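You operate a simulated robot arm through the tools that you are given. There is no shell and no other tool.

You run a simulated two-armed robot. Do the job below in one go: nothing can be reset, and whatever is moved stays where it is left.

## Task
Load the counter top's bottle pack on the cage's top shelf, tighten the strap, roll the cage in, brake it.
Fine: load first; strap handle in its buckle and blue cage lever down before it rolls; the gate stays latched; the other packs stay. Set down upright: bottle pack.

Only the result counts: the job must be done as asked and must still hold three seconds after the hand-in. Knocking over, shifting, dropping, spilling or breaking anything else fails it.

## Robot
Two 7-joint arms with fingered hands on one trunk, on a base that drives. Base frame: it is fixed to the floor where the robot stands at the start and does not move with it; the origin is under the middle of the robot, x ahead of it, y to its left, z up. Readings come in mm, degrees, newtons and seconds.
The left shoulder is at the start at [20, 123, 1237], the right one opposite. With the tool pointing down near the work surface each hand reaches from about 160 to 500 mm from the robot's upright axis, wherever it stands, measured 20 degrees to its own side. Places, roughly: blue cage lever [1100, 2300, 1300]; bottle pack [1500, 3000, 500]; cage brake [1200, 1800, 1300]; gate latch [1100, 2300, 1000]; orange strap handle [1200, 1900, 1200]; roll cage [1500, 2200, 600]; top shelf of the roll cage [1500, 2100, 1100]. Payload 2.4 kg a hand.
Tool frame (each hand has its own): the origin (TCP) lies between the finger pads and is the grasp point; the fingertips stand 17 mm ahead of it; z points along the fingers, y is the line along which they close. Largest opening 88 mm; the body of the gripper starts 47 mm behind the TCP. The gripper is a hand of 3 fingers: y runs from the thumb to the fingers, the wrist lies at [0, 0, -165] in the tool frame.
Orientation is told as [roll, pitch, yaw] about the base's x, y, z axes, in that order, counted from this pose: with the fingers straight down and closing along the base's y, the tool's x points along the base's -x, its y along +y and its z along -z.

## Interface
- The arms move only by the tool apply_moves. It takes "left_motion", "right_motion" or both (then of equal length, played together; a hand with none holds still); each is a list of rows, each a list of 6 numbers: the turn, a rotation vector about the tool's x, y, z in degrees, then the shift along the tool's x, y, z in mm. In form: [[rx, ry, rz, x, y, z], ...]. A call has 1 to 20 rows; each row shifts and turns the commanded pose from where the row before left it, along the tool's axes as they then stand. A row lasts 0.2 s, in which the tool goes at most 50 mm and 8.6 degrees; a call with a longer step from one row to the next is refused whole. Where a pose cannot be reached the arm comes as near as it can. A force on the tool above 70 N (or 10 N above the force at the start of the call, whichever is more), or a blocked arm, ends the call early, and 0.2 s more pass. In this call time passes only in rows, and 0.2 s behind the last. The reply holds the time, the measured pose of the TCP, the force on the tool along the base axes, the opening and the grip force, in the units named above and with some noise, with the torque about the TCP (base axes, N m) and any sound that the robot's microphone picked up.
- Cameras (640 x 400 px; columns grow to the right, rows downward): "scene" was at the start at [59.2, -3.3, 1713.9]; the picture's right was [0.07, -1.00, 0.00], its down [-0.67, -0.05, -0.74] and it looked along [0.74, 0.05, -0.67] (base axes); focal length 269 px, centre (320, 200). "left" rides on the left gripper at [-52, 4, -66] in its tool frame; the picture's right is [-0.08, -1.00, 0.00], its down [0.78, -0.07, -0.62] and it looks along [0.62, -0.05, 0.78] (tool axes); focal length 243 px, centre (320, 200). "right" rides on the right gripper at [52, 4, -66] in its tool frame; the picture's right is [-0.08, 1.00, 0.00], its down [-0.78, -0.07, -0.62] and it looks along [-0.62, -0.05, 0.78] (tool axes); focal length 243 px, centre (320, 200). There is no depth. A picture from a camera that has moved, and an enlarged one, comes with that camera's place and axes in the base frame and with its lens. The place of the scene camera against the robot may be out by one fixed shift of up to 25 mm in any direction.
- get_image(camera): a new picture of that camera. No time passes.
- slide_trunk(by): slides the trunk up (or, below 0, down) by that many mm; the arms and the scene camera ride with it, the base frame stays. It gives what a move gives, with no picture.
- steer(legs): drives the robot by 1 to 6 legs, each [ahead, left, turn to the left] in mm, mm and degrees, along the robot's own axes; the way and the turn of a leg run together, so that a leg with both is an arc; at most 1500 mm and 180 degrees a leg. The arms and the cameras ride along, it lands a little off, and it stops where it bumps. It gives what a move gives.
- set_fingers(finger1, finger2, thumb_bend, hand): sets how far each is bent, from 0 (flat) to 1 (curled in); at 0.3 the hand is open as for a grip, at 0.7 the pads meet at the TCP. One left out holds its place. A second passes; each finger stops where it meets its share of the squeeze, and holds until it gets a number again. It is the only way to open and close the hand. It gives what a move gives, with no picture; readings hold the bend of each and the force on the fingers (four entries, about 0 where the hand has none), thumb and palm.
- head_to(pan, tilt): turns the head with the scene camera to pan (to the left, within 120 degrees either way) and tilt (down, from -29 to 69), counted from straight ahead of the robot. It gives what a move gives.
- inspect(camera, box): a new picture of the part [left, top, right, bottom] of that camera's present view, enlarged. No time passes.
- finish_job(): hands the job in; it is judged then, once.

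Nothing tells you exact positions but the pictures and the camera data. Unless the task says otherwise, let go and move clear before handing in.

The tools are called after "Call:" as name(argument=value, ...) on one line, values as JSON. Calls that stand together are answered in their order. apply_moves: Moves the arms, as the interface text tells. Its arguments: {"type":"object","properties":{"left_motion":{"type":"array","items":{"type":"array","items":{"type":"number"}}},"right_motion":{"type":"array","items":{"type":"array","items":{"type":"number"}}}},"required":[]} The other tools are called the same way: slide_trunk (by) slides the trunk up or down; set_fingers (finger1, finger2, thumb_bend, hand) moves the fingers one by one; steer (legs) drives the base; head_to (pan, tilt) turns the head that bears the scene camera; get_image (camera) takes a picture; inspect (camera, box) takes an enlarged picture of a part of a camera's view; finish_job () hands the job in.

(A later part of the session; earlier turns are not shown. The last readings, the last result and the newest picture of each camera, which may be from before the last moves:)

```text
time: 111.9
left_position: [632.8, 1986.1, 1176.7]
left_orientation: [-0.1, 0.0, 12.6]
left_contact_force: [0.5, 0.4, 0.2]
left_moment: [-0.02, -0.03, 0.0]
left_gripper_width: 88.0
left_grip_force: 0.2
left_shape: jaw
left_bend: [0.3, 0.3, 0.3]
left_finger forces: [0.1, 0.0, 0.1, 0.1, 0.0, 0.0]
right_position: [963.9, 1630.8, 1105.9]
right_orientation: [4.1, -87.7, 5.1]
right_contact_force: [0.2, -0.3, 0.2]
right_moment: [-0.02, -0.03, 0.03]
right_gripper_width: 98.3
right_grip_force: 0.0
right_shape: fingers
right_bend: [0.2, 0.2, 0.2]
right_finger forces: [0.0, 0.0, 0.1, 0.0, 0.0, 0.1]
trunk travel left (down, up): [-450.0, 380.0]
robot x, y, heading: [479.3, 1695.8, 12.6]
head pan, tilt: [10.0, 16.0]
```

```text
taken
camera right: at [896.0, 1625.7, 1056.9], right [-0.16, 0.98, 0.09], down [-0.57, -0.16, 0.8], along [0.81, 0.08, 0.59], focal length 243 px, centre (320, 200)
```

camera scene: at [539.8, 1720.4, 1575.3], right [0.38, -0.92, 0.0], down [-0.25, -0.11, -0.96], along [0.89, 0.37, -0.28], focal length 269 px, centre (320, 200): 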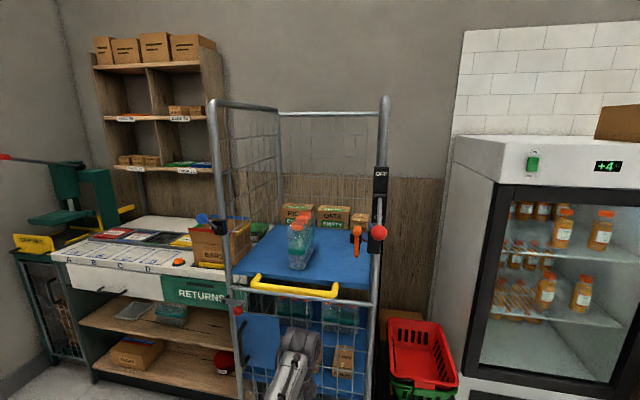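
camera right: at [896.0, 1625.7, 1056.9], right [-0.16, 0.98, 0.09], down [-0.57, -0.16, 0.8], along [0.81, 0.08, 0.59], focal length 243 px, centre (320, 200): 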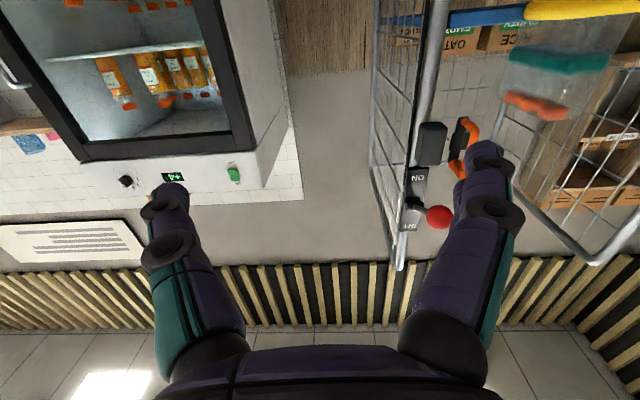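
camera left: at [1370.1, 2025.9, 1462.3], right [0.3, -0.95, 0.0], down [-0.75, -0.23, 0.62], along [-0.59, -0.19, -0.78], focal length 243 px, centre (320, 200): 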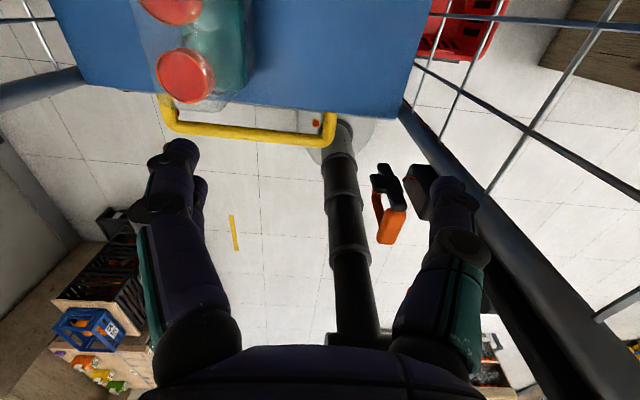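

The right hand points forward. I'll raise it to the handle's height, correct the yaw, and drive so that it faces the orange handle from ~85 mm in front.

Call:
apply_moves(right_motion=[[-1, -0.5, 0, -27, 0, 0], [-1, -0.5, 0, -27, 0, 0], [-1, -0.5, 0, -27, 0, 0], [0, -0.5, 0, -27, 0, 0], [0, 0, 0, -27, 0, 0]])

Call:
steer(legs=[[0, 205, 0], [190, 0, 0]])

Call:
get_image(camera="right")

Call:
head_to(pan=-20, tilt=35)

Call:
get_image(camera="scene")

```text
time: 113.1
left_position: [633.4, 1985.2, 1177.4]
left_orientation: [-0.1, 0.1, 12.6]
left_contact_force: [0.7, 0.4, 0.4]
left_moment: [0.01, 0.01, 0.02]
left_gripper_width: 88.0
left_grip_force: 0.0
left_shape: jaw
left_bend: [0.3, 0.3, 0.3]
left_finger forces: [0.0, 0.0, 0.0, 0.0, 0.0, 0.0]
right_position: [965.0, 1632.4, 1241.6]
right_orientation: [42.6, -89.5, -30.4]
right_contact_force: [-0.7, 0.6, 0.0]
right_moment: [0.0, -0.02, 0.0]
right_gripper_width: 98.4
right_grip_force: 0.0
right_shape: fingers
right_bend: [0.2, 0.2, 0.2]
right_finger forces: [0.1, 0.0, 0.0, 0.0, 0.0, 0.0]
trunk travel left (down, up): [-450.0, 380.0]
robot x, y, heading: [480.3, 1702.9, 12.8]
head pan, tilt: [10.0, 16.0]
```

```text
time: 115.9
left_position: [777.0, 2226.0, 1176.5]
left_orientation: [-0.1, 0.1, 12.5]
left_contact_force: [0.5, -0.2, 0.6]
left_moment: [0.0, 0.02, -0.04]
left_gripper_width: 87.9
left_grip_force: 0.0
left_shape: jaw
left_bend: [0.3, 0.3, 0.3]
left_finger forces: [0.0, 0.0, 0.0, 0.1, 0.1, 0.0]
right_position: [1108.8, 1873.7, 1240.3]
right_orientation: [34.8, -89.5, -22.6]
right_contact_force: [-0.1, 0.3, 0.3]
right_moment: [-0.03, 0.02, -0.01]
right_gripper_width: 98.2
right_grip_force: 0.0
right_shape: fingers
right_bend: [0.2, 0.2, 0.2]
right_finger forces: [0.1, 0.0, 0.0, 0.0, 0.0, 0.0]
trunk travel left (down, up): [-450.0, 380.0]
robot x, y, heading: [620.5, 1935.8, 12.3]
head pan, tilt: [10.0, 16.0]
```

```text
taken
camera right: at [1043.5, 1863.0, 1189.2], right [-0.21, 0.97, 0.09], down [-0.59, -0.2, 0.79], along [0.78, 0.11, 0.61], focal length 243 px, centre (320, 200)
```

right: 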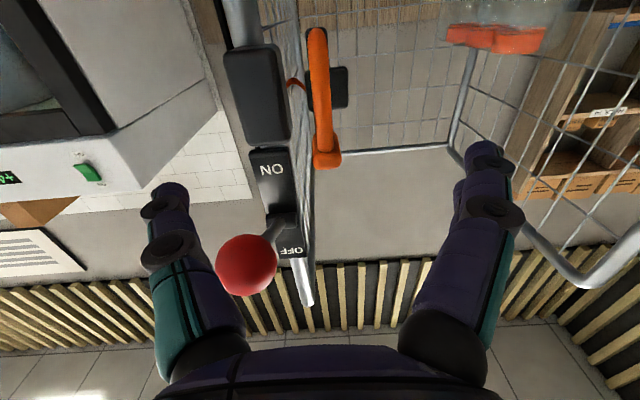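

```text
time: 116.8
left_position: [776.0, 2225.5, 1176.7]
left_orientation: [-0.2, 0.1, 12.5]
left_contact_force: [0.3, -0.2, -0.3]
left_moment: [0.0, 0.01, 0.02]
left_gripper_width: 87.7
left_grip_force: 0.1
left_shape: jaw
left_bend: [0.3, 0.3, 0.3]
left_finger forces: [0.1, 0.1, 0.1, 0.0, 0.0, 0.0]
right_position: [1106.9, 1873.6, 1241.5]
right_orientation: [38.7, -89.5, -26.4]
right_contact_force: [-0.2, -0.5, 0.1]
right_moment: [0.0, 0.01, -0.03]
right_gripper_width: 98.3
right_grip_force: 0.0
right_shape: fingers
right_bend: [0.2, 0.2, 0.2]
right_finger forces: [0.0, 0.0, 0.0, 0.0, 0.0, 0.0]
trunk travel left (down, up): [-450.0, 380.0]
robot x, y, heading: [621.0, 1938.7, 12.3]
head pan, tilt: [-20.0, 35.0]
```

```text
taken
camera scene: at [682.1, 1913.8, 1724.9], right [-0.13, -0.99, 0.0], down [-0.57, 0.07, -0.82], along [0.81, -0.11, -0.57], focal length 269 px, centre (320, 200)
```

scene: 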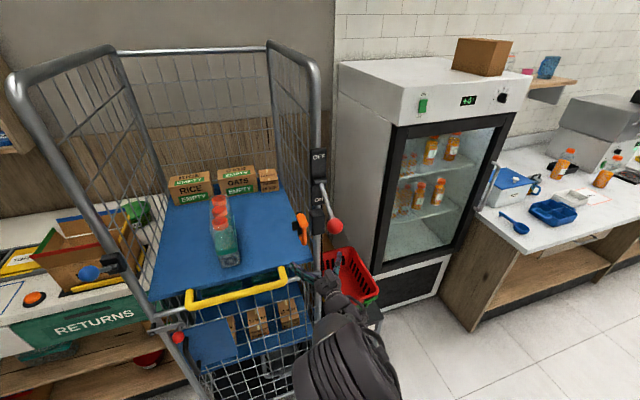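

Call:
inspect(camera="right", box=[210, 10, 370, 190])

Call:
inspect(camera="scene", box=[270, 190, 370, 310])

```text
2.22 times, centred on (290, 100) of right
camera zoom: at [1042.5, 1862.9, 1189.6], right [-0.21, 0.97, 0.09], down [-0.59, -0.2, 0.78], along [0.78, 0.11, 0.61], focal length 539 px, centre (387, 422)
```

zoom: 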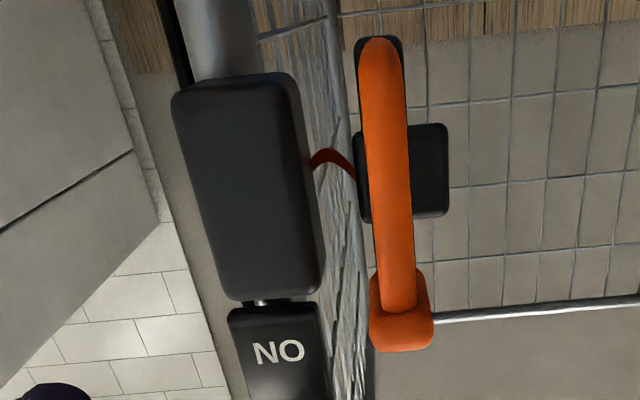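

```text
3.33 times, centred on (320, 250) of scene
camera zoom: at [682.1, 1913.8, 1724.9], right [-0.13, -0.99, 0.0], down [-0.57, 0.07, -0.82], along [0.81, -0.11, -0.57], focal length 897 px, centre (320, 33)
```

zoom: 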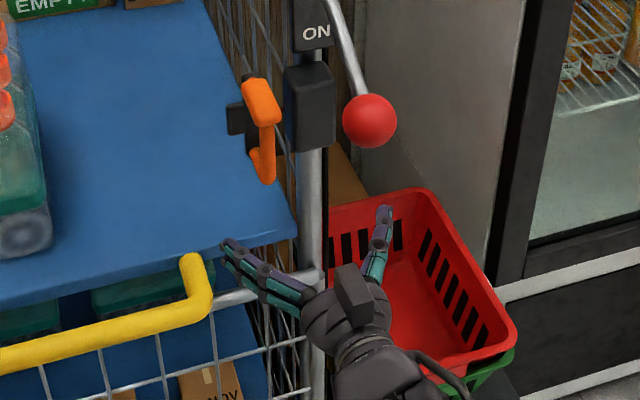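

The handle bar is straight ahead of the right hand (bar centre at about 106 mm ahead, aligned laterally). I'll pre-close the thumb a bit to clear the box, then advance.

Call:
set_fingers(hand="right", finger1=0.4, finger2=0.4, thumb_bend=0.48)

Call:
apply_moves(right_motion=[[0, 0, 0, 0, 0, 20], [0, 0, 0, 0, 0, 20], [0, 0, 0, 0, 0, 20], [0, 0, 0, 0, 0, 15]])

Call:
get_image(camera="right")

Call:
inspect(camera="scene", box=[260, 190, 360, 310])

```text
time: 117.8
left_position: [774.7, 2225.1, 1176.6]
left_orientation: [-0.1, 0.1, 12.5]
left_contact_force: [0.0, 0.2, 0.3]
left_moment: [0.01, 0.0, -0.01]
left_gripper_width: 88.0
left_grip_force: 0.1
left_shape: jaw
left_bend: [0.3, 0.3, 0.3]
left_finger forces: [0.1, 0.1, 0.0, 0.0, 0.1, 0.0]
right_position: [1106.8, 1872.9, 1242.1]
right_orientation: [38.9, -89.5, -26.6]
right_contact_force: [-0.7, -0.7, 0.8]
right_moment: [0.02, -0.01, -0.01]
right_gripper_width: 54.2
right_grip_force: 0.0
right_shape: fingers
right_bend: [0.4, 0.4, 0.48]
right_finger forces: [0.1, 0.0, 0.0, 0.0, 0.0, 0.0]
trunk travel left (down, up): [-450.0, 380.0]
robot x, y, heading: [618.2, 1941.6, 12.3]
head pan, tilt: [-20.0, 35.0]
```

```text
time: 118.8
left_position: [774.8, 2226.1, 1176.5]
left_orientation: [0.0, 0.2, 12.4]
left_contact_force: [0.1, -0.8, 0.2]
left_moment: [0.03, 0.02, 0.05]
left_gripper_width: 88.2
left_grip_force: 0.1
left_shape: jaw
left_bend: [0.3, 0.3, 0.3]
left_finger forces: [0.0, 0.1, 0.0, 0.1, 0.0, 0.0]
right_position: [1180.9, 1889.0, 1241.8]
right_orientation: [35.6, -89.5, -23.3]
right_contact_force: [0.1, 0.0, 0.3]
right_moment: [0.01, 0.02, -0.02]
right_gripper_width: 54.0
right_grip_force: 0.1
right_shape: fingers
right_bend: [0.4, 0.4, 0.48]
right_finger forces: [0.0, 0.0, 0.0, 0.0, 0.0, 0.1]
trunk travel left (down, up): [-450.0, 380.0]
robot x, y, heading: [618.6, 1934.3, 12.1]
head pan, tilt: [-20.0, 35.0]
```

```text
taken
camera right: at [1115.9, 1879.0, 1189.2], right [-0.21, 0.97, 0.09], down [-0.59, -0.2, 0.78], along [0.78, 0.11, 0.61], focal length 243 px, centre (320, 200)
```

right: 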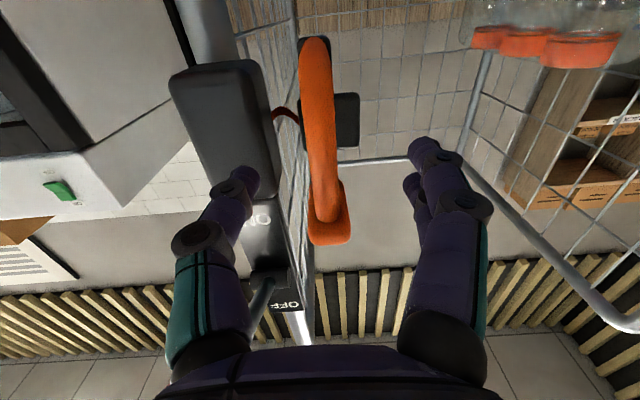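

```text
3.33 times, centred on (310, 250) of scene
camera zoom: at [682.2, 1913.6, 1724.9], right [-0.13, -0.99, 0.0], down [-0.57, 0.08, -0.82], along [0.81, -0.11, -0.57], focal length 897 px, centre (353, 33)
```

zoom: 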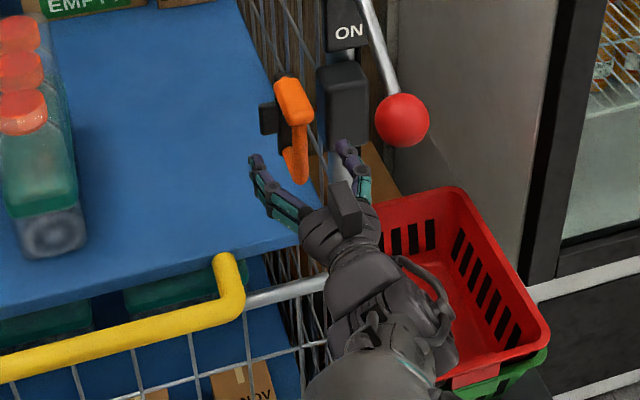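

Aligned. I'll advance 30 mm and close gently on the bar.

Call:
apply_moves(right_motion=[[0, 0, 0, 2, 0, 10], [0, 0, 0, 2, 0, 10], [0, 0, 0, 0, 0, 10]])

Call:
get_image(camera="right")

```text
time: 119.6
left_position: [770.7, 2224.3, 1177.8]
left_orientation: [-0.2, -0.2, 12.5]
left_contact_force: [-0.4, -0.3, 0.7]
left_moment: [0.01, 0.0, 0.04]
left_gripper_width: 88.1
left_grip_force: 0.1
left_shape: jaw
left_bend: [0.3, 0.3, 0.3]
left_finger forces: [0.0, 0.0, 0.0, 0.0, 0.1, 0.0]
right_position: [1205.1, 1893.3, 1238.0]
right_orientation: [41.4, -89.4, -29.2]
right_contact_force: [-25.9, -2.7, -4.5]
right_moment: [0.15, 0.13, -0.81]
right_gripper_width: 54.5
right_grip_force: 13.1
right_shape: fingers
right_bend: [0.4, 0.4, 0.5]
right_finger forces: [0.0, 0.0, 0.0, 0.0, 25.5, 0.0]
trunk travel left (down, up): [-450.0, 380.0]
robot x, y, heading: [616.9, 1937.8, 12.6]
head pan, tilt: [-20.0, 35.0]
```

```text
taken
camera right: at [1139.9, 1884.5, 1185.8], right [-0.21, 0.97, 0.09], down [-0.59, -0.2, 0.78], along [0.78, 0.11, 0.61], focal length 243 px, centre (320, 200)
```

right: 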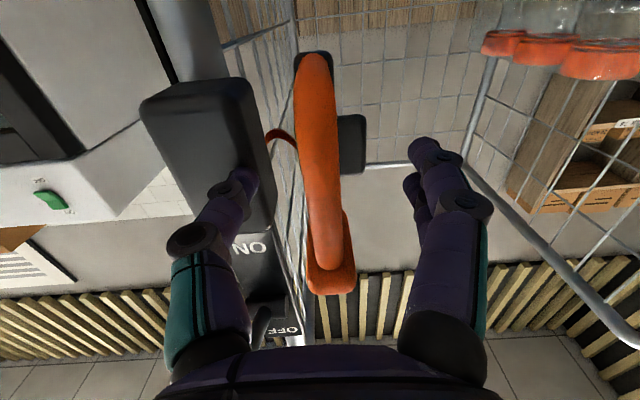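

The thumb tip touched the box front; the bar is now at about TCP depth. I'll back off 5 mm and close on the bar.

Call:
apply_moves(right_motion=[[0, 0, 0, 0, 0, -7]])

Call:
set_fingers(hand="right", finger1=0.7, finger2=0.7, thumb_bend=0.7)

Call:
get_image(camera="right")

```text
time: 120.0
left_position: [774.9, 2226.2, 1175.9]
left_orientation: [-0.1, 0.1, 12.5]
left_contact_force: [-0.8, -0.2, 0.4]
left_moment: [0.01, 0.02, -0.03]
left_gripper_width: 88.0
left_grip_force: 0.0
left_shape: jaw
left_bend: [0.3, 0.3, 0.3]
left_finger forces: [0.0, 0.0, 0.0, 0.0, 0.0, 0.0]
right_position: [1203.6, 1893.8, 1237.0]
right_orientation: [44.4, -89.6, -32.1]
right_contact_force: [-0.7, 0.9, 0.4]
right_moment: [0.0, -0.01, -0.02]
right_gripper_width: 54.1
right_grip_force: 0.1
right_shape: fingers
right_bend: [0.4, 0.4, 0.48]
right_finger forces: [0.0, 0.0, 0.0, 0.0, 0.1, 0.0]
trunk travel left (down, up): [-450.0, 380.0]
robot x, y, heading: [619.2, 1939.0, 12.3]
head pan, tilt: [-20.0, 35.0]
```

```text
time: 121.0
left_position: [773.8, 2224.6, 1176.1]
left_orientation: [-0.1, 0.1, 12.5]
left_contact_force: [0.5, -0.2, -0.5]
left_moment: [0.0, -0.01, -0.03]
left_gripper_width: 88.0
left_grip_force: 0.1
left_shape: jaw
left_bend: [0.3, 0.3, 0.3]
left_finger forces: [0.0, 0.1, 0.0, 0.0, 0.1, 0.1]
right_position: [1201.9, 1893.0, 1236.9]
right_orientation: [38.0, -89.5, -25.8]
right_contact_force: [0.5, 0.6, 0.4]
right_moment: [-0.04, -0.01, 0.01]
right_gripper_width: 0.2
right_grip_force: 0.3
right_shape: fingers
right_bend: [0.69, 0.69, 0.7]
right_finger forces: [0.5, 0.5, 0.0, 0.1, 0.3, 0.0]
trunk travel left (down, up): [-450.0, 380.0]
robot x, y, heading: [619.4, 1935.0, 12.4]
head pan, tilt: [-20.0, 35.0]
```

```text
taken
camera right: at [1138.0, 1883.8, 1185.1], right [-0.21, 0.97, 0.09], down [-0.59, -0.2, 0.78], along [0.78, 0.11, 0.61], focal length 243 px, centre (320, 200)
```

right: 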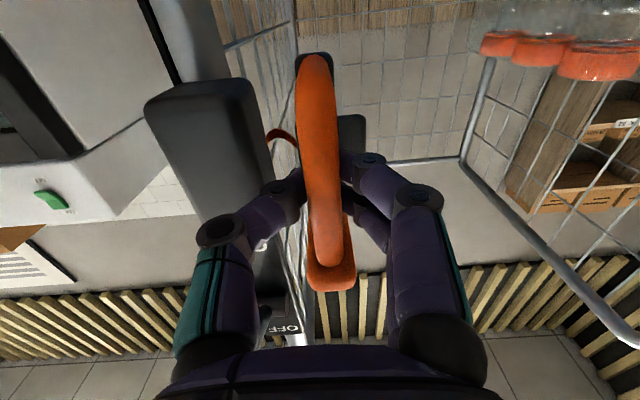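

The fingers closed behind the bar (bar lies nearer the palm). I'll open, back off ~13 mm and re-close for a firm pinch.

Call:
set_fingers(hand="right", finger1=0.5, finger2=0.5, thumb_bend=0.5)

Call:
apply_moves(right_motion=[[0, 0, 0, 0, 0, -7], [0, 0, 0, 0, 0, -7]])

Call:
set_fingers(hand="right", finger1=0.7, finger2=0.7, thumb_bend=0.7)

Call:
get_image(camera="right")

```text
time: 122.0
left_position: [774.4, 2226.8, 1177.2]
left_orientation: [-0.2, 0.1, 12.5]
left_contact_force: [-0.2, -0.4, -0.6]
left_moment: [0.01, 0.01, -0.01]
left_gripper_width: 87.9
left_grip_force: 0.1
left_shape: jaw
left_bend: [0.3, 0.3, 0.3]
left_finger forces: [0.1, 0.0, 0.0, 0.1, 0.0, 0.0]
right_position: [1203.0, 1893.1, 1235.9]
right_orientation: [38.5, -89.5, -26.4]
right_contact_force: [-0.4, 0.3, 0.5]
right_moment: [-0.03, 0.02, -0.03]
right_gripper_width: 39.6
right_grip_force: 0.1
right_shape: fingers
right_bend: [0.5, 0.5, 0.5]
right_finger forces: [0.0, 0.0, 0.1, 0.1, 0.0, 0.0]
trunk travel left (down, up): [-450.0, 380.0]
robot x, y, heading: [619.1, 1937.2, 12.5]
head pan, tilt: [-20.0, 35.0]
```

```text
time: 122.6
left_position: [773.9, 2226.6, 1177.2]
left_orientation: [-0.1, 0.0, 12.4]
left_contact_force: [0.1, -0.3, -0.6]
left_moment: [0.0, -0.02, 0.01]
left_gripper_width: 88.1
left_grip_force: 0.0
left_shape: jaw
left_bend: [0.3, 0.3, 0.3]
left_finger forces: [0.1, 0.0, 0.0, 0.1, 0.0, 0.0]
right_position: [1188.8, 1889.7, 1236.5]
right_orientation: [41.1, -89.5, -29.0]
right_contact_force: [0.0, -0.2, 0.3]
right_moment: [0.02, 0.02, 0.0]
right_gripper_width: 39.6
right_grip_force: 0.0
right_shape: fingers
right_bend: [0.5, 0.5, 0.5]
right_finger forces: [0.0, 0.0, 0.0, 0.0, 0.0, 0.1]
trunk travel left (down, up): [-450.0, 380.0]
robot x, y, heading: [616.4, 1937.7, 12.3]
head pan, tilt: [-20.0, 35.0]
```

```text
time: 123.6
left_position: [774.2, 2226.2, 1176.4]
left_orientation: [-0.1, 0.1, 12.5]
left_contact_force: [-0.5, -0.4, -0.1]
left_moment: [0.01, -0.03, 0.02]
left_gripper_width: 88.0
left_grip_force: 0.2
left_shape: jaw
left_bend: [0.3, 0.3, 0.3]
left_finger forces: [0.0, 0.0, 0.0, 0.0, 0.0, 0.0]
right_position: [1187.8, 1890.8, 1237.0]
right_orientation: [36.4, -89.7, -24.2]
right_contact_force: [-0.4, 2.7, 0.0]
right_moment: [-0.01, 0.03, 0.03]
right_gripper_width: 5.8
right_grip_force: 3.1
right_shape: fingers
right_bend: [0.65, 0.65, 0.68]
right_finger forces: [1.9, 2.0, 0.1, 0.1, 1.7, 0.1]
trunk travel left (down, up): [-450.0, 380.0]
robot x, y, heading: [618.8, 1939.9, 12.3]
head pan, tilt: [-20.0, 35.0]
```

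```text
taken
camera right: at [1124.1, 1881.2, 1185.2], right [-0.21, 0.97, 0.09], down [-0.59, -0.2, 0.78], along [0.78, 0.11, 0.61], focal length 243 px, centre (320, 200)
```

right: 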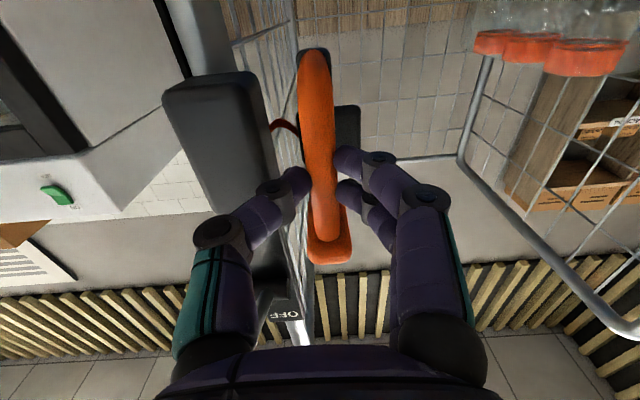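

Contact on the bar with light force; I'll squeeze more by commanding a deeper bend.

Call:
set_fingers(hand="right", finger1=0.9, finger2=0.9, thumb_bend=0.9)

Call:
get_image(camera="right")

```text
time: 124.6
left_position: [774.9, 2225.9, 1175.6]
left_orientation: [-0.2, 0.1, 12.5]
left_contact_force: [-0.4, -0.1, -0.1]
left_moment: [0.04, 0.0, 0.02]
left_gripper_width: 87.9
left_grip_force: 0.0
left_shape: jaw
left_bend: [0.3, 0.3, 0.3]
left_finger forces: [0.0, 0.0, 0.0, 0.0, 0.0, 0.0]
right_position: [1188.7, 1891.3, 1237.2]
right_orientation: [37.1, -89.5, -24.9]
right_contact_force: [0.4, 1.7, 0.3]
right_moment: [0.0, 0.01, 0.01]
right_gripper_width: 0.4
right_grip_force: 13.6
right_shape: fingers
right_bend: [0.74, 0.74, 0.74]
right_finger forces: [7.4, 7.4, 0.0, 0.0, 12.9, 0.0]
trunk travel left (down, up): [-450.0, 380.0]
robot x, y, heading: [619.6, 1943.6, 12.5]
head pan, tilt: [-20.0, 35.0]
```

```text
taken
camera right: at [1124.2, 1881.0, 1185.2], right [-0.21, 0.97, 0.09], down [-0.59, -0.2, 0.78], along [0.78, 0.11, 0.61], focal length 243 px, centre (320, 200)
```

right: 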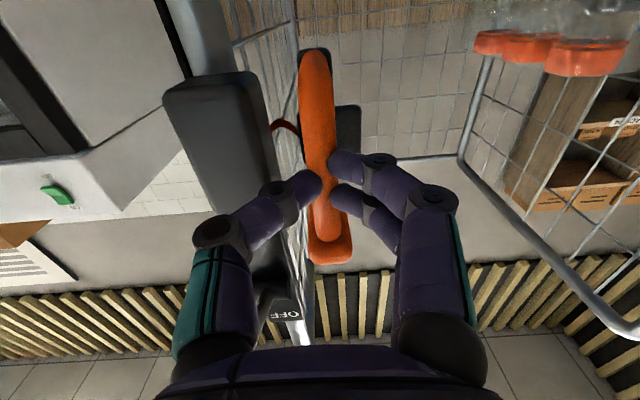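

The fingertips slid in front of the bar; the right depth is in between. I'll open, go forward 7 mm and close again.

Call:
set_fingers(hand="right", finger1=0.5, finger2=0.5, thumb_bend=0.5)

Call:
apply_moves(right_motion=[[0, 0, 0, 0, 0, 4], [0, 0, 0, 0, 0, 4]])

Call:
set_fingers(hand="right", finger1=0.8, finger2=0.8, thumb_bend=0.8)

Call:
get_image(camera="right")

```text
time: 125.6
left_position: [774.4, 2225.9, 1177.5]
left_orientation: [-0.1, 0.0, 12.5]
left_contact_force: [0.5, -0.9, -0.8]
left_moment: [0.01, -0.01, -0.01]
left_gripper_width: 87.9
left_grip_force: 0.1
left_shape: jaw
left_bend: [0.3, 0.3, 0.3]
left_finger forces: [0.0, 0.0, 0.0, 0.0, 0.0, 0.1]
right_position: [1187.0, 1889.7, 1236.1]
right_orientation: [39.0, -89.5, -26.9]
right_contact_force: [-0.3, -0.8, 1.0]
right_moment: [0.04, 0.0, -0.02]
right_gripper_width: 39.7
right_grip_force: 0.1
right_shape: fingers
right_bend: [0.5, 0.5, 0.5]
right_finger forces: [0.1, 0.0, 0.0, 0.1, 0.1, 0.1]
trunk travel left (down, up): [-450.0, 380.0]
robot x, y, heading: [618.5, 1939.4, 12.4]
head pan, tilt: [-20.0, 35.0]
```

```text
time: 126.2
left_position: [773.8, 2226.0, 1177.3]
left_orientation: [-0.1, 0.1, 12.6]
left_contact_force: [-0.4, -0.7, 0.5]
left_moment: [-0.02, 0.01, -0.01]
left_gripper_width: 87.9
left_grip_force: 0.1
left_shape: jaw
left_bend: [0.3, 0.3, 0.3]
left_finger forces: [0.0, 0.0, 0.0, 0.1, 0.0, 0.1]
right_position: [1196.9, 1892.1, 1235.6]
right_orientation: [36.6, -89.5, -24.3]
right_contact_force: [0.3, 0.4, 0.2]
right_moment: [-0.01, -0.01, 0.0]
right_gripper_width: 39.8
right_grip_force: 0.0
right_shape: fingers
right_bend: [0.5, 0.5, 0.5]
right_finger forces: [0.0, 0.1, 0.1, 0.0, 0.1, 0.0]
trunk travel left (down, up): [-450.0, 380.0]
robot x, y, heading: [617.9, 1934.1, 12.8]
head pan, tilt: [-20.0, 35.0]
```

```text
time: 127.2
left_position: [776.1, 2227.0, 1175.7]
left_orientation: [0.0, 0.1, 12.4]
left_contact_force: [0.4, -0.3, -0.5]
left_moment: [0.02, -0.02, 0.02]
left_gripper_width: 87.8
left_grip_force: 0.1
left_shape: jaw
left_bend: [0.3, 0.3, 0.3]
left_finger forces: [0.0, 0.0, 0.1, 0.0, 0.0, 0.1]
right_position: [1198.7, 1894.6, 1236.1]
right_orientation: [32.4, -89.5, -20.0]
right_contact_force: [10.3, 4.6, 3.3]
right_moment: [-0.04, 0.0, 0.01]
right_gripper_width: 2.3
right_grip_force: 11.1
right_shape: fingers
right_bend: [0.74, 0.74, 0.71]
right_finger forces: [7.3, 7.3, 0.0, 0.1, 8.3, 0.0]
trunk travel left (down, up): [-450.0, 380.0]
robot x, y, heading: [617.9, 1940.6, 12.6]
head pan, tilt: [-20.0, 35.0]
```

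```text
taken
camera right: at [1134.1, 1883.6, 1184.6], right [-0.21, 0.97, 0.09], down [-0.59, -0.2, 0.79], along [0.78, 0.11, 0.61], focal length 243 px, centre (320, 200)
```

right: 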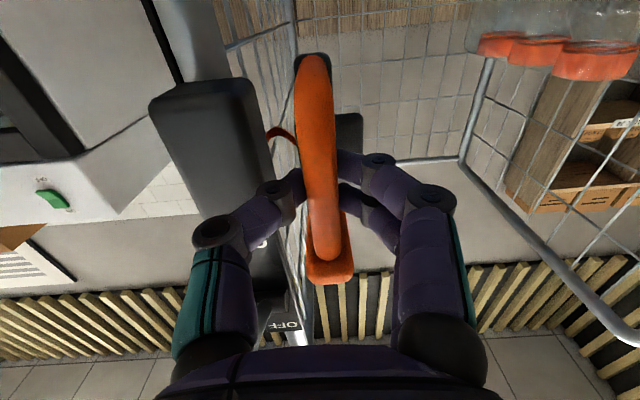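

The fingers are hooked behind the bar. I'll test the handle's freedom with small pulls, first toward the robot.

Call:
apply_moves(right_motion=[[0, 0, 0, 0, 0, -4], [0, 0, 0, 0, 0, -4]])

Call:
inspect(camera="scene", box=[260, 190, 360, 310])

```text
time: 127.8
left_position: [774.7, 2226.3, 1177.3]
left_orientation: [-0.2, 0.0, 12.4]
left_contact_force: [-0.6, 0.0, -0.2]
left_moment: [0.0, 0.01, 0.0]
left_gripper_width: 88.0
left_grip_force: 0.1
left_shape: jaw
left_bend: [0.3, 0.3, 0.3]
left_finger forces: [0.0, 0.0, 0.1, 0.0, 0.0, 0.0]
right_position: [1187.8, 1892.0, 1235.9]
right_orientation: [25.3, -89.4, -12.8]
right_contact_force: [-1.3, 4.0, -1.9]
right_moment: [0.01, 0.05, 0.09]
right_gripper_width: 1.3
right_grip_force: 7.9
right_shape: fingers
right_bend: [0.75, 0.75, 0.72]
right_finger forces: [5.1, 5.2, 0.0, 0.1, 5.8, 0.0]
trunk travel left (down, up): [-450.0, 380.0]
robot x, y, heading: [615.9, 1938.9, 12.4]
head pan, tilt: [-20.0, 35.0]
```

```text
3.33 times, centred on (310, 250) of scene
camera zoom: at [681.0, 1914.7, 1724.9], right [-0.13, -0.99, 0.0], down [-0.57, 0.07, -0.82], along [0.81, -0.11, -0.57], focal length 897 px, centre (353, 33)
```

zoom: 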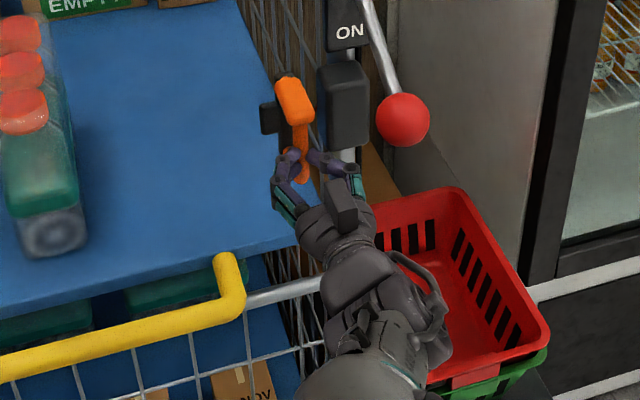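

Call:
get_image(camera="right")

Call:
inspect(camera="right", box=[220, 30, 420, 300])

```text
taken
camera right: at [1123.1, 1881.4, 1184.1], right [-0.21, 0.97, 0.09], down [-0.58, -0.2, 0.79], along [0.78, 0.11, 0.61], focal length 243 px, centre (320, 200)
```

right: 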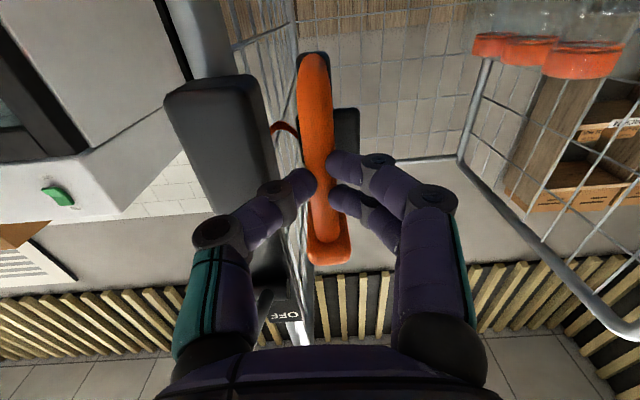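

```text
1.48 times, centred on (320, 165) of right
camera zoom: at [1123.1, 1881.4, 1184.1], right [-0.21, 0.97, 0.09], down [-0.58, -0.2, 0.79], along [0.78, 0.11, 0.61], focal length 359 px, centre (320, 252)
```

zoom: 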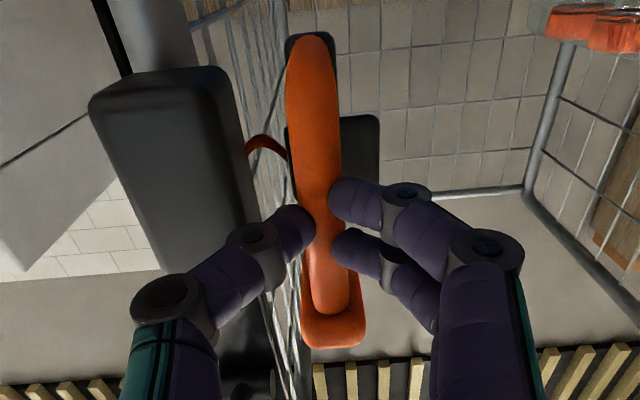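

The fingers slipped off to the front; the handle itself hasn't moved. I'll retry at a depth between the two (about 4 mm further in).

Call:
set_fingers(hand="right", finger1=0.5, finger2=0.5, thumb_bend=0.55)

Call:
apply_moves(right_motion=[[0, 0, 0, 0, 1, 5]])

Call:
set_fingers(hand="right", finger1=0.75, finger2=0.75, thumb_bend=0.75)

Call:
get_image(camera="right")

```text
time: 128.8
left_position: [773.9, 2226.1, 1177.3]
left_orientation: [-0.1, 0.0, 12.5]
left_contact_force: [-0.9, -0.4, 0.9]
left_moment: [0.01, 0.01, -0.04]
left_gripper_width: 87.9
left_grip_force: 0.1
left_shape: jaw
left_bend: [0.3, 0.3, 0.3]
left_finger forces: [0.1, 0.1, 0.1, 0.1, 0.1, 0.0]
right_position: [1188.6, 1891.0, 1236.5]
right_orientation: [39.0, -89.5, -26.7]
right_contact_force: [-0.3, -0.6, -0.4]
right_moment: [-0.04, 0.0, 0.01]
right_gripper_width: 33.8
right_grip_force: 0.1
right_shape: fingers
right_bend: [0.5, 0.5, 0.55]
right_finger forces: [0.0, 0.1, 0.0, 0.0, 0.0, 0.0]
trunk travel left (down, up): [-450.0, 380.0]
robot x, y, heading: [621.1, 1939.0, 12.4]
head pan, tilt: [-20.0, 35.0]
```

```text
time: 129.2
left_position: [775.2, 2225.3, 1176.7]
left_orientation: [-0.1, 0.1, 12.5]
left_contact_force: [-0.4, -0.9, 0.1]
left_moment: [-0.01, -0.04, 0.01]
left_gripper_width: 87.7
left_grip_force: 0.0
left_shape: jaw
left_bend: [0.3, 0.3, 0.3]
left_finger forces: [0.0, 0.0, 0.1, 0.0, 0.1, 0.0]
right_position: [1193.5, 1893.4, 1235.9]
right_orientation: [39.1, -89.5, -26.8]
right_contact_force: [0.3, 0.9, 0.3]
right_moment: [0.02, -0.01, 0.05]
right_gripper_width: 34.0
right_grip_force: 0.1
right_shape: fingers
right_bend: [0.5, 0.5, 0.55]
right_finger forces: [0.0, 0.0, 0.0, 0.0, 0.0, 0.0]
trunk travel left (down, up): [-450.0, 380.0]
robot x, y, heading: [618.7, 1941.9, 12.4]
head pan, tilt: [-20.0, 35.0]
```

```text
time: 130.2
left_position: [774.9, 2225.4, 1176.2]
left_orientation: [-0.1, 0.1, 12.4]
left_contact_force: [-0.1, 0.6, 0.3]
left_moment: [0.01, -0.03, 0.0]
left_gripper_width: 87.8
left_grip_force: 0.1
left_shape: jaw
left_bend: [0.3, 0.3, 0.3]
left_finger forces: [0.1, 0.0, 0.0, 0.0, 0.1, 0.0]
right_position: [1194.2, 1893.8, 1236.8]
right_orientation: [36.2, -89.5, -24.1]
right_contact_force: [3.8, 2.6, 2.1]
right_moment: [-0.01, -0.03, -0.02]
right_gripper_width: 5.1
right_grip_force: 6.8
right_shape: fingers
right_bend: [0.71, 0.71, 0.69]
right_finger forces: [4.3, 4.4, 0.1, 0.1, 6.2, 0.1]
trunk travel left (down, up): [-450.0, 380.0]
robot x, y, heading: [618.8, 1942.2, 12.3]
head pan, tilt: [-20.0, 35.0]
```

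```text
taken
camera right: at [1129.4, 1882.9, 1184.8], right [-0.21, 0.97, 0.09], down [-0.59, -0.2, 0.78], along [0.78, 0.11, 0.61], focal length 243 px, centre (320, 200)
```

right: 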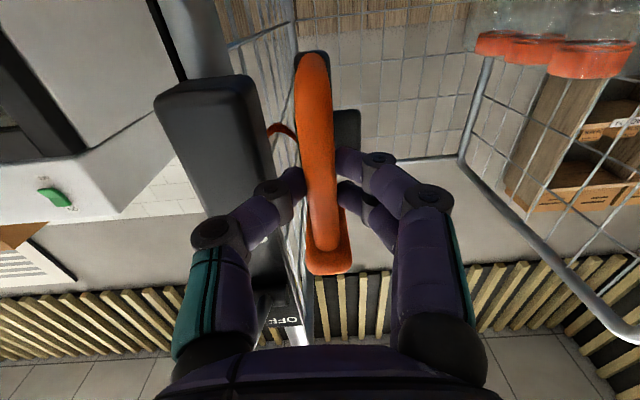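

Call:
apply_moves(right_motion=[[0, 0, 0, 0, 0, -2]])

Call:
set_fingers(hand="right", finger1=0.9, finger2=0.9, thumb_bend=0.9)

Call:
get_image(camera="right")

```text
time: 130.6
left_position: [776.5, 2226.4, 1176.0]
left_orientation: [-0.1, 0.1, 12.5]
left_contact_force: [0.7, -0.3, -0.2]
left_moment: [-0.01, -0.02, -0.03]
left_gripper_width: 88.2
left_grip_force: 0.0
left_shape: jaw
left_bend: [0.3, 0.3, 0.3]
left_finger forces: [0.1, 0.0, 0.1, 0.0, 0.0, 0.1]
right_position: [1193.2, 1893.7, 1236.4]
right_orientation: [36.1, -89.4, -23.7]
right_contact_force: [8.5, 2.8, 3.3]
right_moment: [0.03, -0.03, -0.04]
right_gripper_width: 5.3
right_grip_force: 6.8
right_shape: fingers
right_bend: [0.71, 0.71, 0.68]
right_finger forces: [3.9, 3.9, 0.1, 0.0, 5.9, 0.0]
trunk travel left (down, up): [-450.0, 380.0]
robot x, y, heading: [617.9, 1935.2, 12.5]
head pan, tilt: [-20.0, 35.0]
```

```text
time: 131.6
left_position: [776.1, 2227.3, 1176.3]
left_orientation: [-0.1, 0.1, 12.5]
left_contact_force: [0.1, -0.3, 0.3]
left_moment: [-0.03, 0.0, -0.03]
left_gripper_width: 88.1
left_grip_force: 0.2
left_shape: jaw
left_bend: [0.3, 0.3, 0.3]
left_finger forces: [0.0, 0.0, 0.1, 0.0, 0.1, 0.0]
right_position: [1192.4, 1892.1, 1235.2]
right_orientation: [33.8, -89.5, -21.7]
right_contact_force: [9.2, 1.7, 3.8]
right_moment: [-0.02, -0.03, 0.01]
right_gripper_width: 4.3
right_grip_force: 16.0
right_shape: fingers
right_bend: [0.72, 0.72, 0.69]
right_finger forces: [8.2, 8.2, 0.0, 0.1, 15.5, 0.0]
trunk travel left (down, up): [-450.0, 380.0]
robot x, y, heading: [617.7, 1940.7, 12.3]
head pan, tilt: [-20.0, 35.0]
```

```text
taken
camera right: at [1128.3, 1882.5, 1184.4], right [-0.21, 0.97, 0.09], down [-0.59, -0.2, 0.79], along [0.78, 0.11, 0.61], focal length 243 px, centre (320, 200)
```

right: 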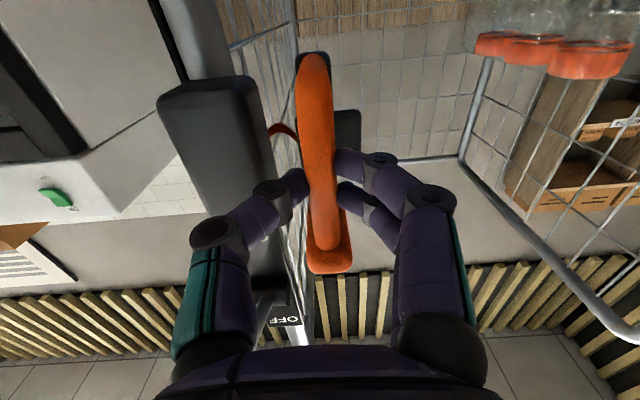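

The bar is pinched with 16 N. Now I'll test freedom to the left by a few millimetres.

Call:
apply_moves(right_motion=[[0, 0, 0, 0, 4, 0], [0, 0, 0, 0, 4, 0]])

Call:
get_image(camera="right")

```text
time: 132.2
left_position: [776.0, 2224.8, 1176.3]
left_orientation: [-0.1, 0.1, 12.5]
left_contact_force: [-0.5, -0.3, 0.1]
left_moment: [0.0, -0.03, -0.01]
left_gripper_width: 88.1
left_grip_force: 0.0
left_shape: jaw
left_bend: [0.3, 0.3, 0.3]
left_finger forces: [0.1, 0.0, 0.1, 0.0, 0.0, 0.1]
right_position: [1191.0, 1901.1, 1236.8]
right_orientation: [35.6, -89.4, -23.3]
right_contact_force: [8.4, 1.2, 2.2]
right_moment: [0.02, -0.01, -0.04]
right_gripper_width: 4.2
right_grip_force: 15.4
right_shape: fingers
right_bend: [0.72, 0.72, 0.69]
right_finger forces: [7.7, 7.8, 0.1, 0.1, 15.9, 0.0]
trunk travel left (down, up): [-450.0, 380.0]
robot x, y, heading: [621.5, 1937.1, 12.3]
head pan, tilt: [-20.0, 35.0]
```

```text
taken
camera right: at [1126.8, 1890.1, 1184.4], right [-0.21, 0.97, 0.09], down [-0.59, -0.2, 0.79], along [0.78, 0.11, 0.61], focal length 243 px, centre (320, 200)
```

right: 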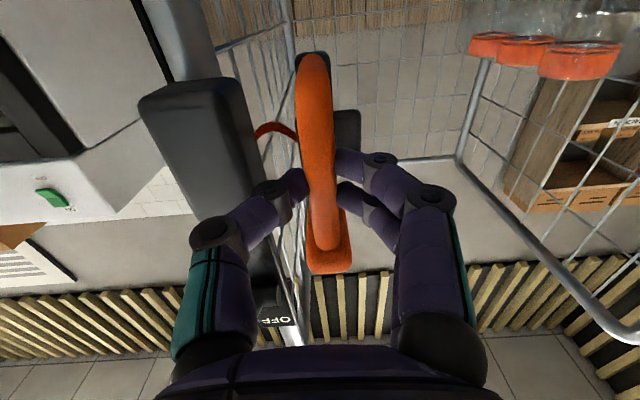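

The handle moves freely leftward, with the strap paying out of the box. So the strap spans the cage front; I'll continue left slowly while watching.

Call:
apply_moves(right_motion=[[0, 0, 0, 0, 10, 0], [0, 0, 0, 0, 10, 0], [0, 0, 0, 0, 10, 0]])

Call:
inspect(camera="scene", box=[250, 180, 370, 310])

Call:
get_image(camera="right")

```text
time: 133.0
left_position: [775.5, 2226.5, 1175.6]
left_orientation: [-0.1, 0.1, 12.5]
left_contact_force: [0.6, 0.6, -0.5]
left_moment: [-0.02, 0.01, -0.01]
left_gripper_width: 87.8
left_grip_force: 0.0
left_shape: jaw
left_bend: [0.3, 0.3, 0.3]
left_finger forces: [0.1, 0.1, 0.1, 0.1, 0.0, 0.0]
right_position: [1184.8, 1929.7, 1236.1]
right_orientation: [32.9, -89.4, -20.6]
right_contact_force: [8.9, 1.4, 0.6]
right_moment: [0.0, -0.01, 0.02]
right_gripper_width: 4.2
right_grip_force: 14.8
right_shape: fingers
right_bend: [0.72, 0.72, 0.69]
right_finger forces: [7.6, 7.5, 0.1, 0.0, 15.6, 0.1]
trunk travel left (down, up): [-450.0, 380.0]
robot x, y, heading: [618.6, 1940.7, 12.5]
head pan, tilt: [-20.0, 35.0]
```

```text
3.08 times, centred on (310, 245) of scene
camera zoom: at [684.2, 1914.1, 1724.8], right [-0.13, -0.99, 0.0], down [-0.57, 0.08, -0.82], along [0.81, -0.11, -0.57], focal length 828 px, centre (351, 62)
```

zoom: 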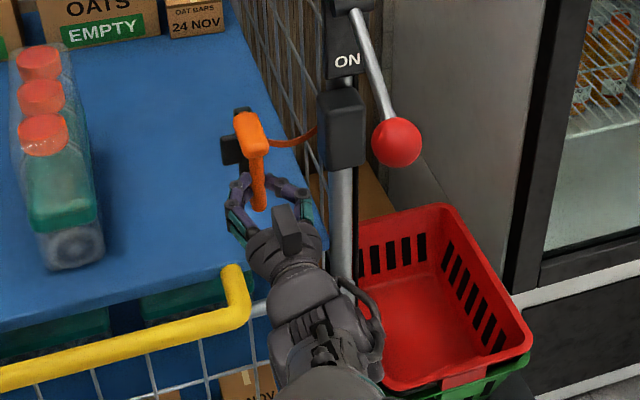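

```text
taken
camera right: at [1120.5, 1920.0, 1184.7], right [-0.21, 0.97, 0.09], down [-0.59, -0.2, 0.79], along [0.78, 0.11, 0.61], focal length 243 px, centre (320, 200)
```

right: 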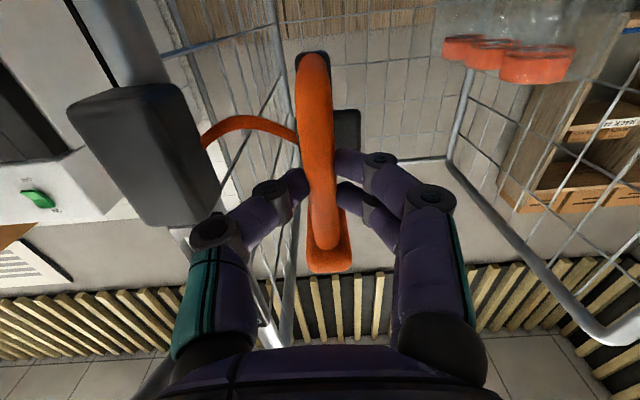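

The strap pays out like a band. I'll check whether the handle is also free in the other directions (pull 10 mm toward the robot).

Call:
apply_moves(right_motion=[[0, 0, 0, 0, 0, -5], [0, 0, 0, 0, 0, -5]])

Call:
get_image(camera="right")

```text
time: 133.6
left_position: [775.9, 2227.0, 1176.4]
left_orientation: [-0.2, 0.2, 12.5]
left_contact_force: [0.7, -0.4, 0.0]
left_moment: [0.02, 0.02, 0.04]
left_gripper_width: 88.0
left_grip_force: 0.0
left_shape: jaw
left_bend: [0.3, 0.3, 0.3]
left_finger forces: [0.1, 0.1, 0.0, 0.1, 0.0, 0.0]
right_position: [1173.1, 1927.6, 1236.4]
right_orientation: [32.4, -89.4, -20.0]
right_contact_force: [0.4, -0.3, -0.7]
right_moment: [0.02, 0.01, 0.0]
right_gripper_width: 0.0
right_grip_force: 0.0
right_shape: fingers
right_bend: [0.78, 0.78, 0.86]
right_finger forces: [0.0, 0.0, 0.0, 0.1, 0.1, 0.1]
trunk travel left (down, up): [-450.0, 380.0]
robot x, y, heading: [619.4, 1939.6, 12.6]
head pan, tilt: [-20.0, 35.0]
```

```text
taken
camera right: at [1109.8, 1917.5, 1185.1], right [-0.21, 0.97, 0.09], down [-0.59, -0.2, 0.79], along [0.78, 0.11, 0.61], focal length 243 px, centre (320, 200)
```

right: 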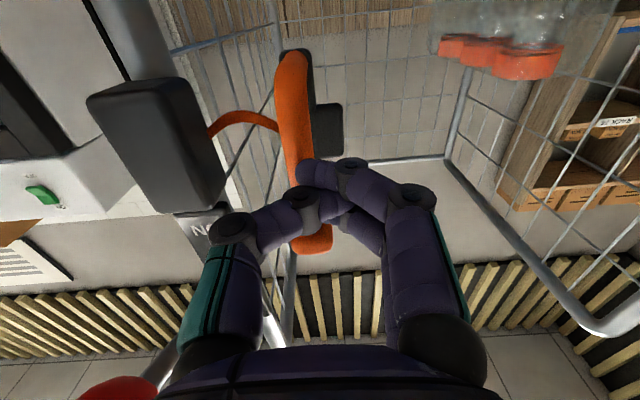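

The handle stays where it was left and only slides sideways – a slider across the front. I'll cage the bar (fingers closing behind it) and pull it leftward toward its buckle.

Call:
set_fingers(hand="right", finger1=0.48, finger2=0.48, thumb_bend=0.48)

Call:
apply_moves(right_motion=[[0, 0, 0, 0, -3, 7], [0, 0, 0, 0, 0, 7], [0, 0, 0, 0, 0, 7]])

Call:
set_fingers(hand="right", finger1=0.66, finger2=0.66, thumb_bend=0.66)

Call:
get_image(camera="right")

```text
time: 134.6
left_position: [775.2, 2226.9, 1175.7]
left_orientation: [-0.2, 0.1, 12.5]
left_contact_force: [-0.4, -0.4, -0.3]
left_moment: [-0.05, 0.03, 0.02]
left_gripper_width: 88.0
left_grip_force: 0.1
left_shape: jaw
left_bend: [0.3, 0.3, 0.3]
left_finger forces: [0.0, 0.0, 0.0, 0.1, 0.0, 0.1]
right_position: [1174.3, 1928.1, 1236.5]
right_orientation: [37.3, -89.6, -25.1]
right_contact_force: [-1.3, 1.5, 0.1]
right_moment: [-0.02, -0.01, 0.02]
right_gripper_width: 42.3
right_grip_force: 0.7
right_shape: fingers
right_bend: [0.48, 0.48, 0.49]
right_finger forces: [0.0, 0.0, 0.0, 0.0, 1.3, 0.1]
trunk travel left (down, up): [-450.0, 380.0]
robot x, y, heading: [616.8, 1934.6, 12.3]
head pan, tilt: [-20.0, 35.0]
```

```text
time: 135.4
left_position: [773.9, 2227.2, 1176.2]
left_orientation: [-0.2, 0.0, 12.5]
left_contact_force: [-0.8, -0.2, 0.1]
left_moment: [-0.01, 0.01, 0.0]
left_gripper_width: 88.2
left_grip_force: 0.1
left_shape: jaw
left_bend: [0.3, 0.3, 0.3]
left_finger forces: [0.1, 0.0, 0.0, 0.0, 0.0, 0.0]
right_position: [1193.8, 1931.8, 1237.7]
right_orientation: [31.0, -89.6, -18.6]
right_contact_force: [-7.7, 7.9, 1.2]
right_moment: [0.0, 0.01, -0.16]
right_gripper_width: 35.2
right_grip_force: 5.5
right_shape: fingers
right_bend: [0.48, 0.48, 0.52]
right_finger forces: [0.0, 0.0, 0.0, 0.0, 10.4, 0.1]
trunk travel left (down, up): [-450.0, 380.0]
robot x, y, heading: [618.5, 1937.8, 12.7]
head pan, tilt: [-20.0, 35.0]
```

```text
time: 136.4
left_position: [774.8, 2226.0, 1176.1]
left_orientation: [-0.1, 0.1, 12.6]
left_contact_force: [-0.1, 1.4, 0.1]
left_moment: [0.01, 0.02, -0.01]
left_gripper_width: 87.9
left_grip_force: 0.0
left_shape: jaw
left_bend: [0.3, 0.3, 0.3]
left_finger forces: [0.0, 0.0, 0.0, 0.0, 0.0, 0.0]
right_position: [1195.1, 1930.5, 1236.6]
right_orientation: [38.1, -89.5, -25.9]
right_contact_force: [0.9, -0.8, -0.3]
right_moment: [-0.02, 0.0, 0.0]
right_gripper_width: 6.2
right_grip_force: 0.0
right_shape: fingers
right_bend: [0.66, 0.66, 0.66]
right_finger forces: [0.0, 0.1, 0.1, 0.1, 0.0, 0.0]
trunk travel left (down, up): [-450.0, 380.0]
robot x, y, heading: [618.1, 1939.8, 12.3]
head pan, tilt: [-20.0, 35.0]
```

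```text
taken
camera right: at [1130.6, 1918.9, 1185.3], right [-0.21, 0.97, 0.09], down [-0.59, -0.2, 0.78], along [0.78, 0.11, 0.61], focal length 243 px, centre (320, 200)
```

right: 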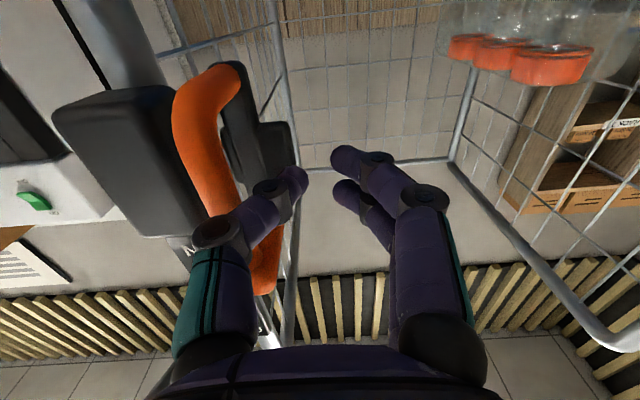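

The strap retracted the handle toward its box when released, so it's a spring-return strap that must be pulled across to the left post block (same height) – the buckle. I'll re-hook the handle at its rest position.

Call:
apply_moves(right_motion=[[0, 0, 0, 0, 0, -20], [0, 0, 0, 0, 0, -20], [0, 0, 0, 0, -18, 0], [0, 0, 0, 0, -19, 0]])

Call:
set_fingers(hand="right", finger1=0.48, finger2=0.48, thumb_bend=0.53)

Call:
get_image(camera="right")

```text
time: 137.4
left_position: [775.1, 2226.2, 1178.3]
left_orientation: [-0.2, 0.1, 12.5]
left_contact_force: [-0.3, 0.7, -0.1]
left_moment: [-0.01, -0.01, -0.03]
left_gripper_width: 87.7
left_grip_force: 0.0
left_shape: jaw
left_bend: [0.3, 0.3, 0.3]
left_finger forces: [0.0, 0.1, 0.0, 0.0, 0.0, 0.0]
right_position: [1163.9, 1883.3, 1237.4]
right_orientation: [44.2, -89.5, -31.9]
right_contact_force: [0.0, 0.0, -0.7]
right_moment: [-0.01, 0.02, -0.01]
right_gripper_width: 6.4
right_grip_force: 0.1
right_shape: fingers
right_bend: [0.66, 0.66, 0.66]
right_finger forces: [0.0, 0.1, 0.1, 0.0, 0.0, 0.1]
trunk travel left (down, up): [-450.0, 380.0]
robot x, y, heading: [619.3, 1937.2, 12.1]
head pan, tilt: [-20.0, 35.0]
```

```text
time: 138.4
left_position: [774.3, 2226.5, 1177.5]
left_orientation: [-0.1, 0.1, 12.5]
left_contact_force: [-0.2, -0.5, -0.4]
left_moment: [-0.02, 0.0, -0.03]
left_gripper_width: 87.9
left_grip_force: 0.0
left_shape: jaw
left_bend: [0.3, 0.3, 0.3]
left_finger forces: [0.0, 0.0, 0.0, 0.0, 0.0, 0.0]
right_position: [1165.2, 1885.1, 1236.0]
right_orientation: [38.3, -89.5, -26.2]
right_contact_force: [0.1, 0.4, -0.9]
right_moment: [0.04, -0.05, -0.02]
right_gripper_width: 38.5
right_grip_force: 0.1
right_shape: fingers
right_bend: [0.48, 0.48, 0.53]
right_finger forces: [0.1, 0.1, 0.0, 0.1, 0.0, 0.0]
trunk travel left (down, up): [-450.0, 380.0]
robot x, y, heading: [618.6, 1935.7, 12.6]
head pan, tilt: [-20.0, 35.0]
```

```text
taken
camera right: at [1099.5, 1874.5, 1184.9], right [-0.21, 0.97, 0.09], down [-0.59, -0.2, 0.78], along [0.78, 0.11, 0.61], focal length 243 px, centre (320, 200)
```

right: 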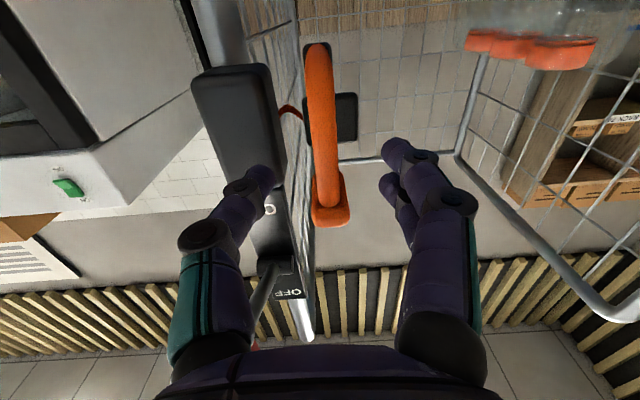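

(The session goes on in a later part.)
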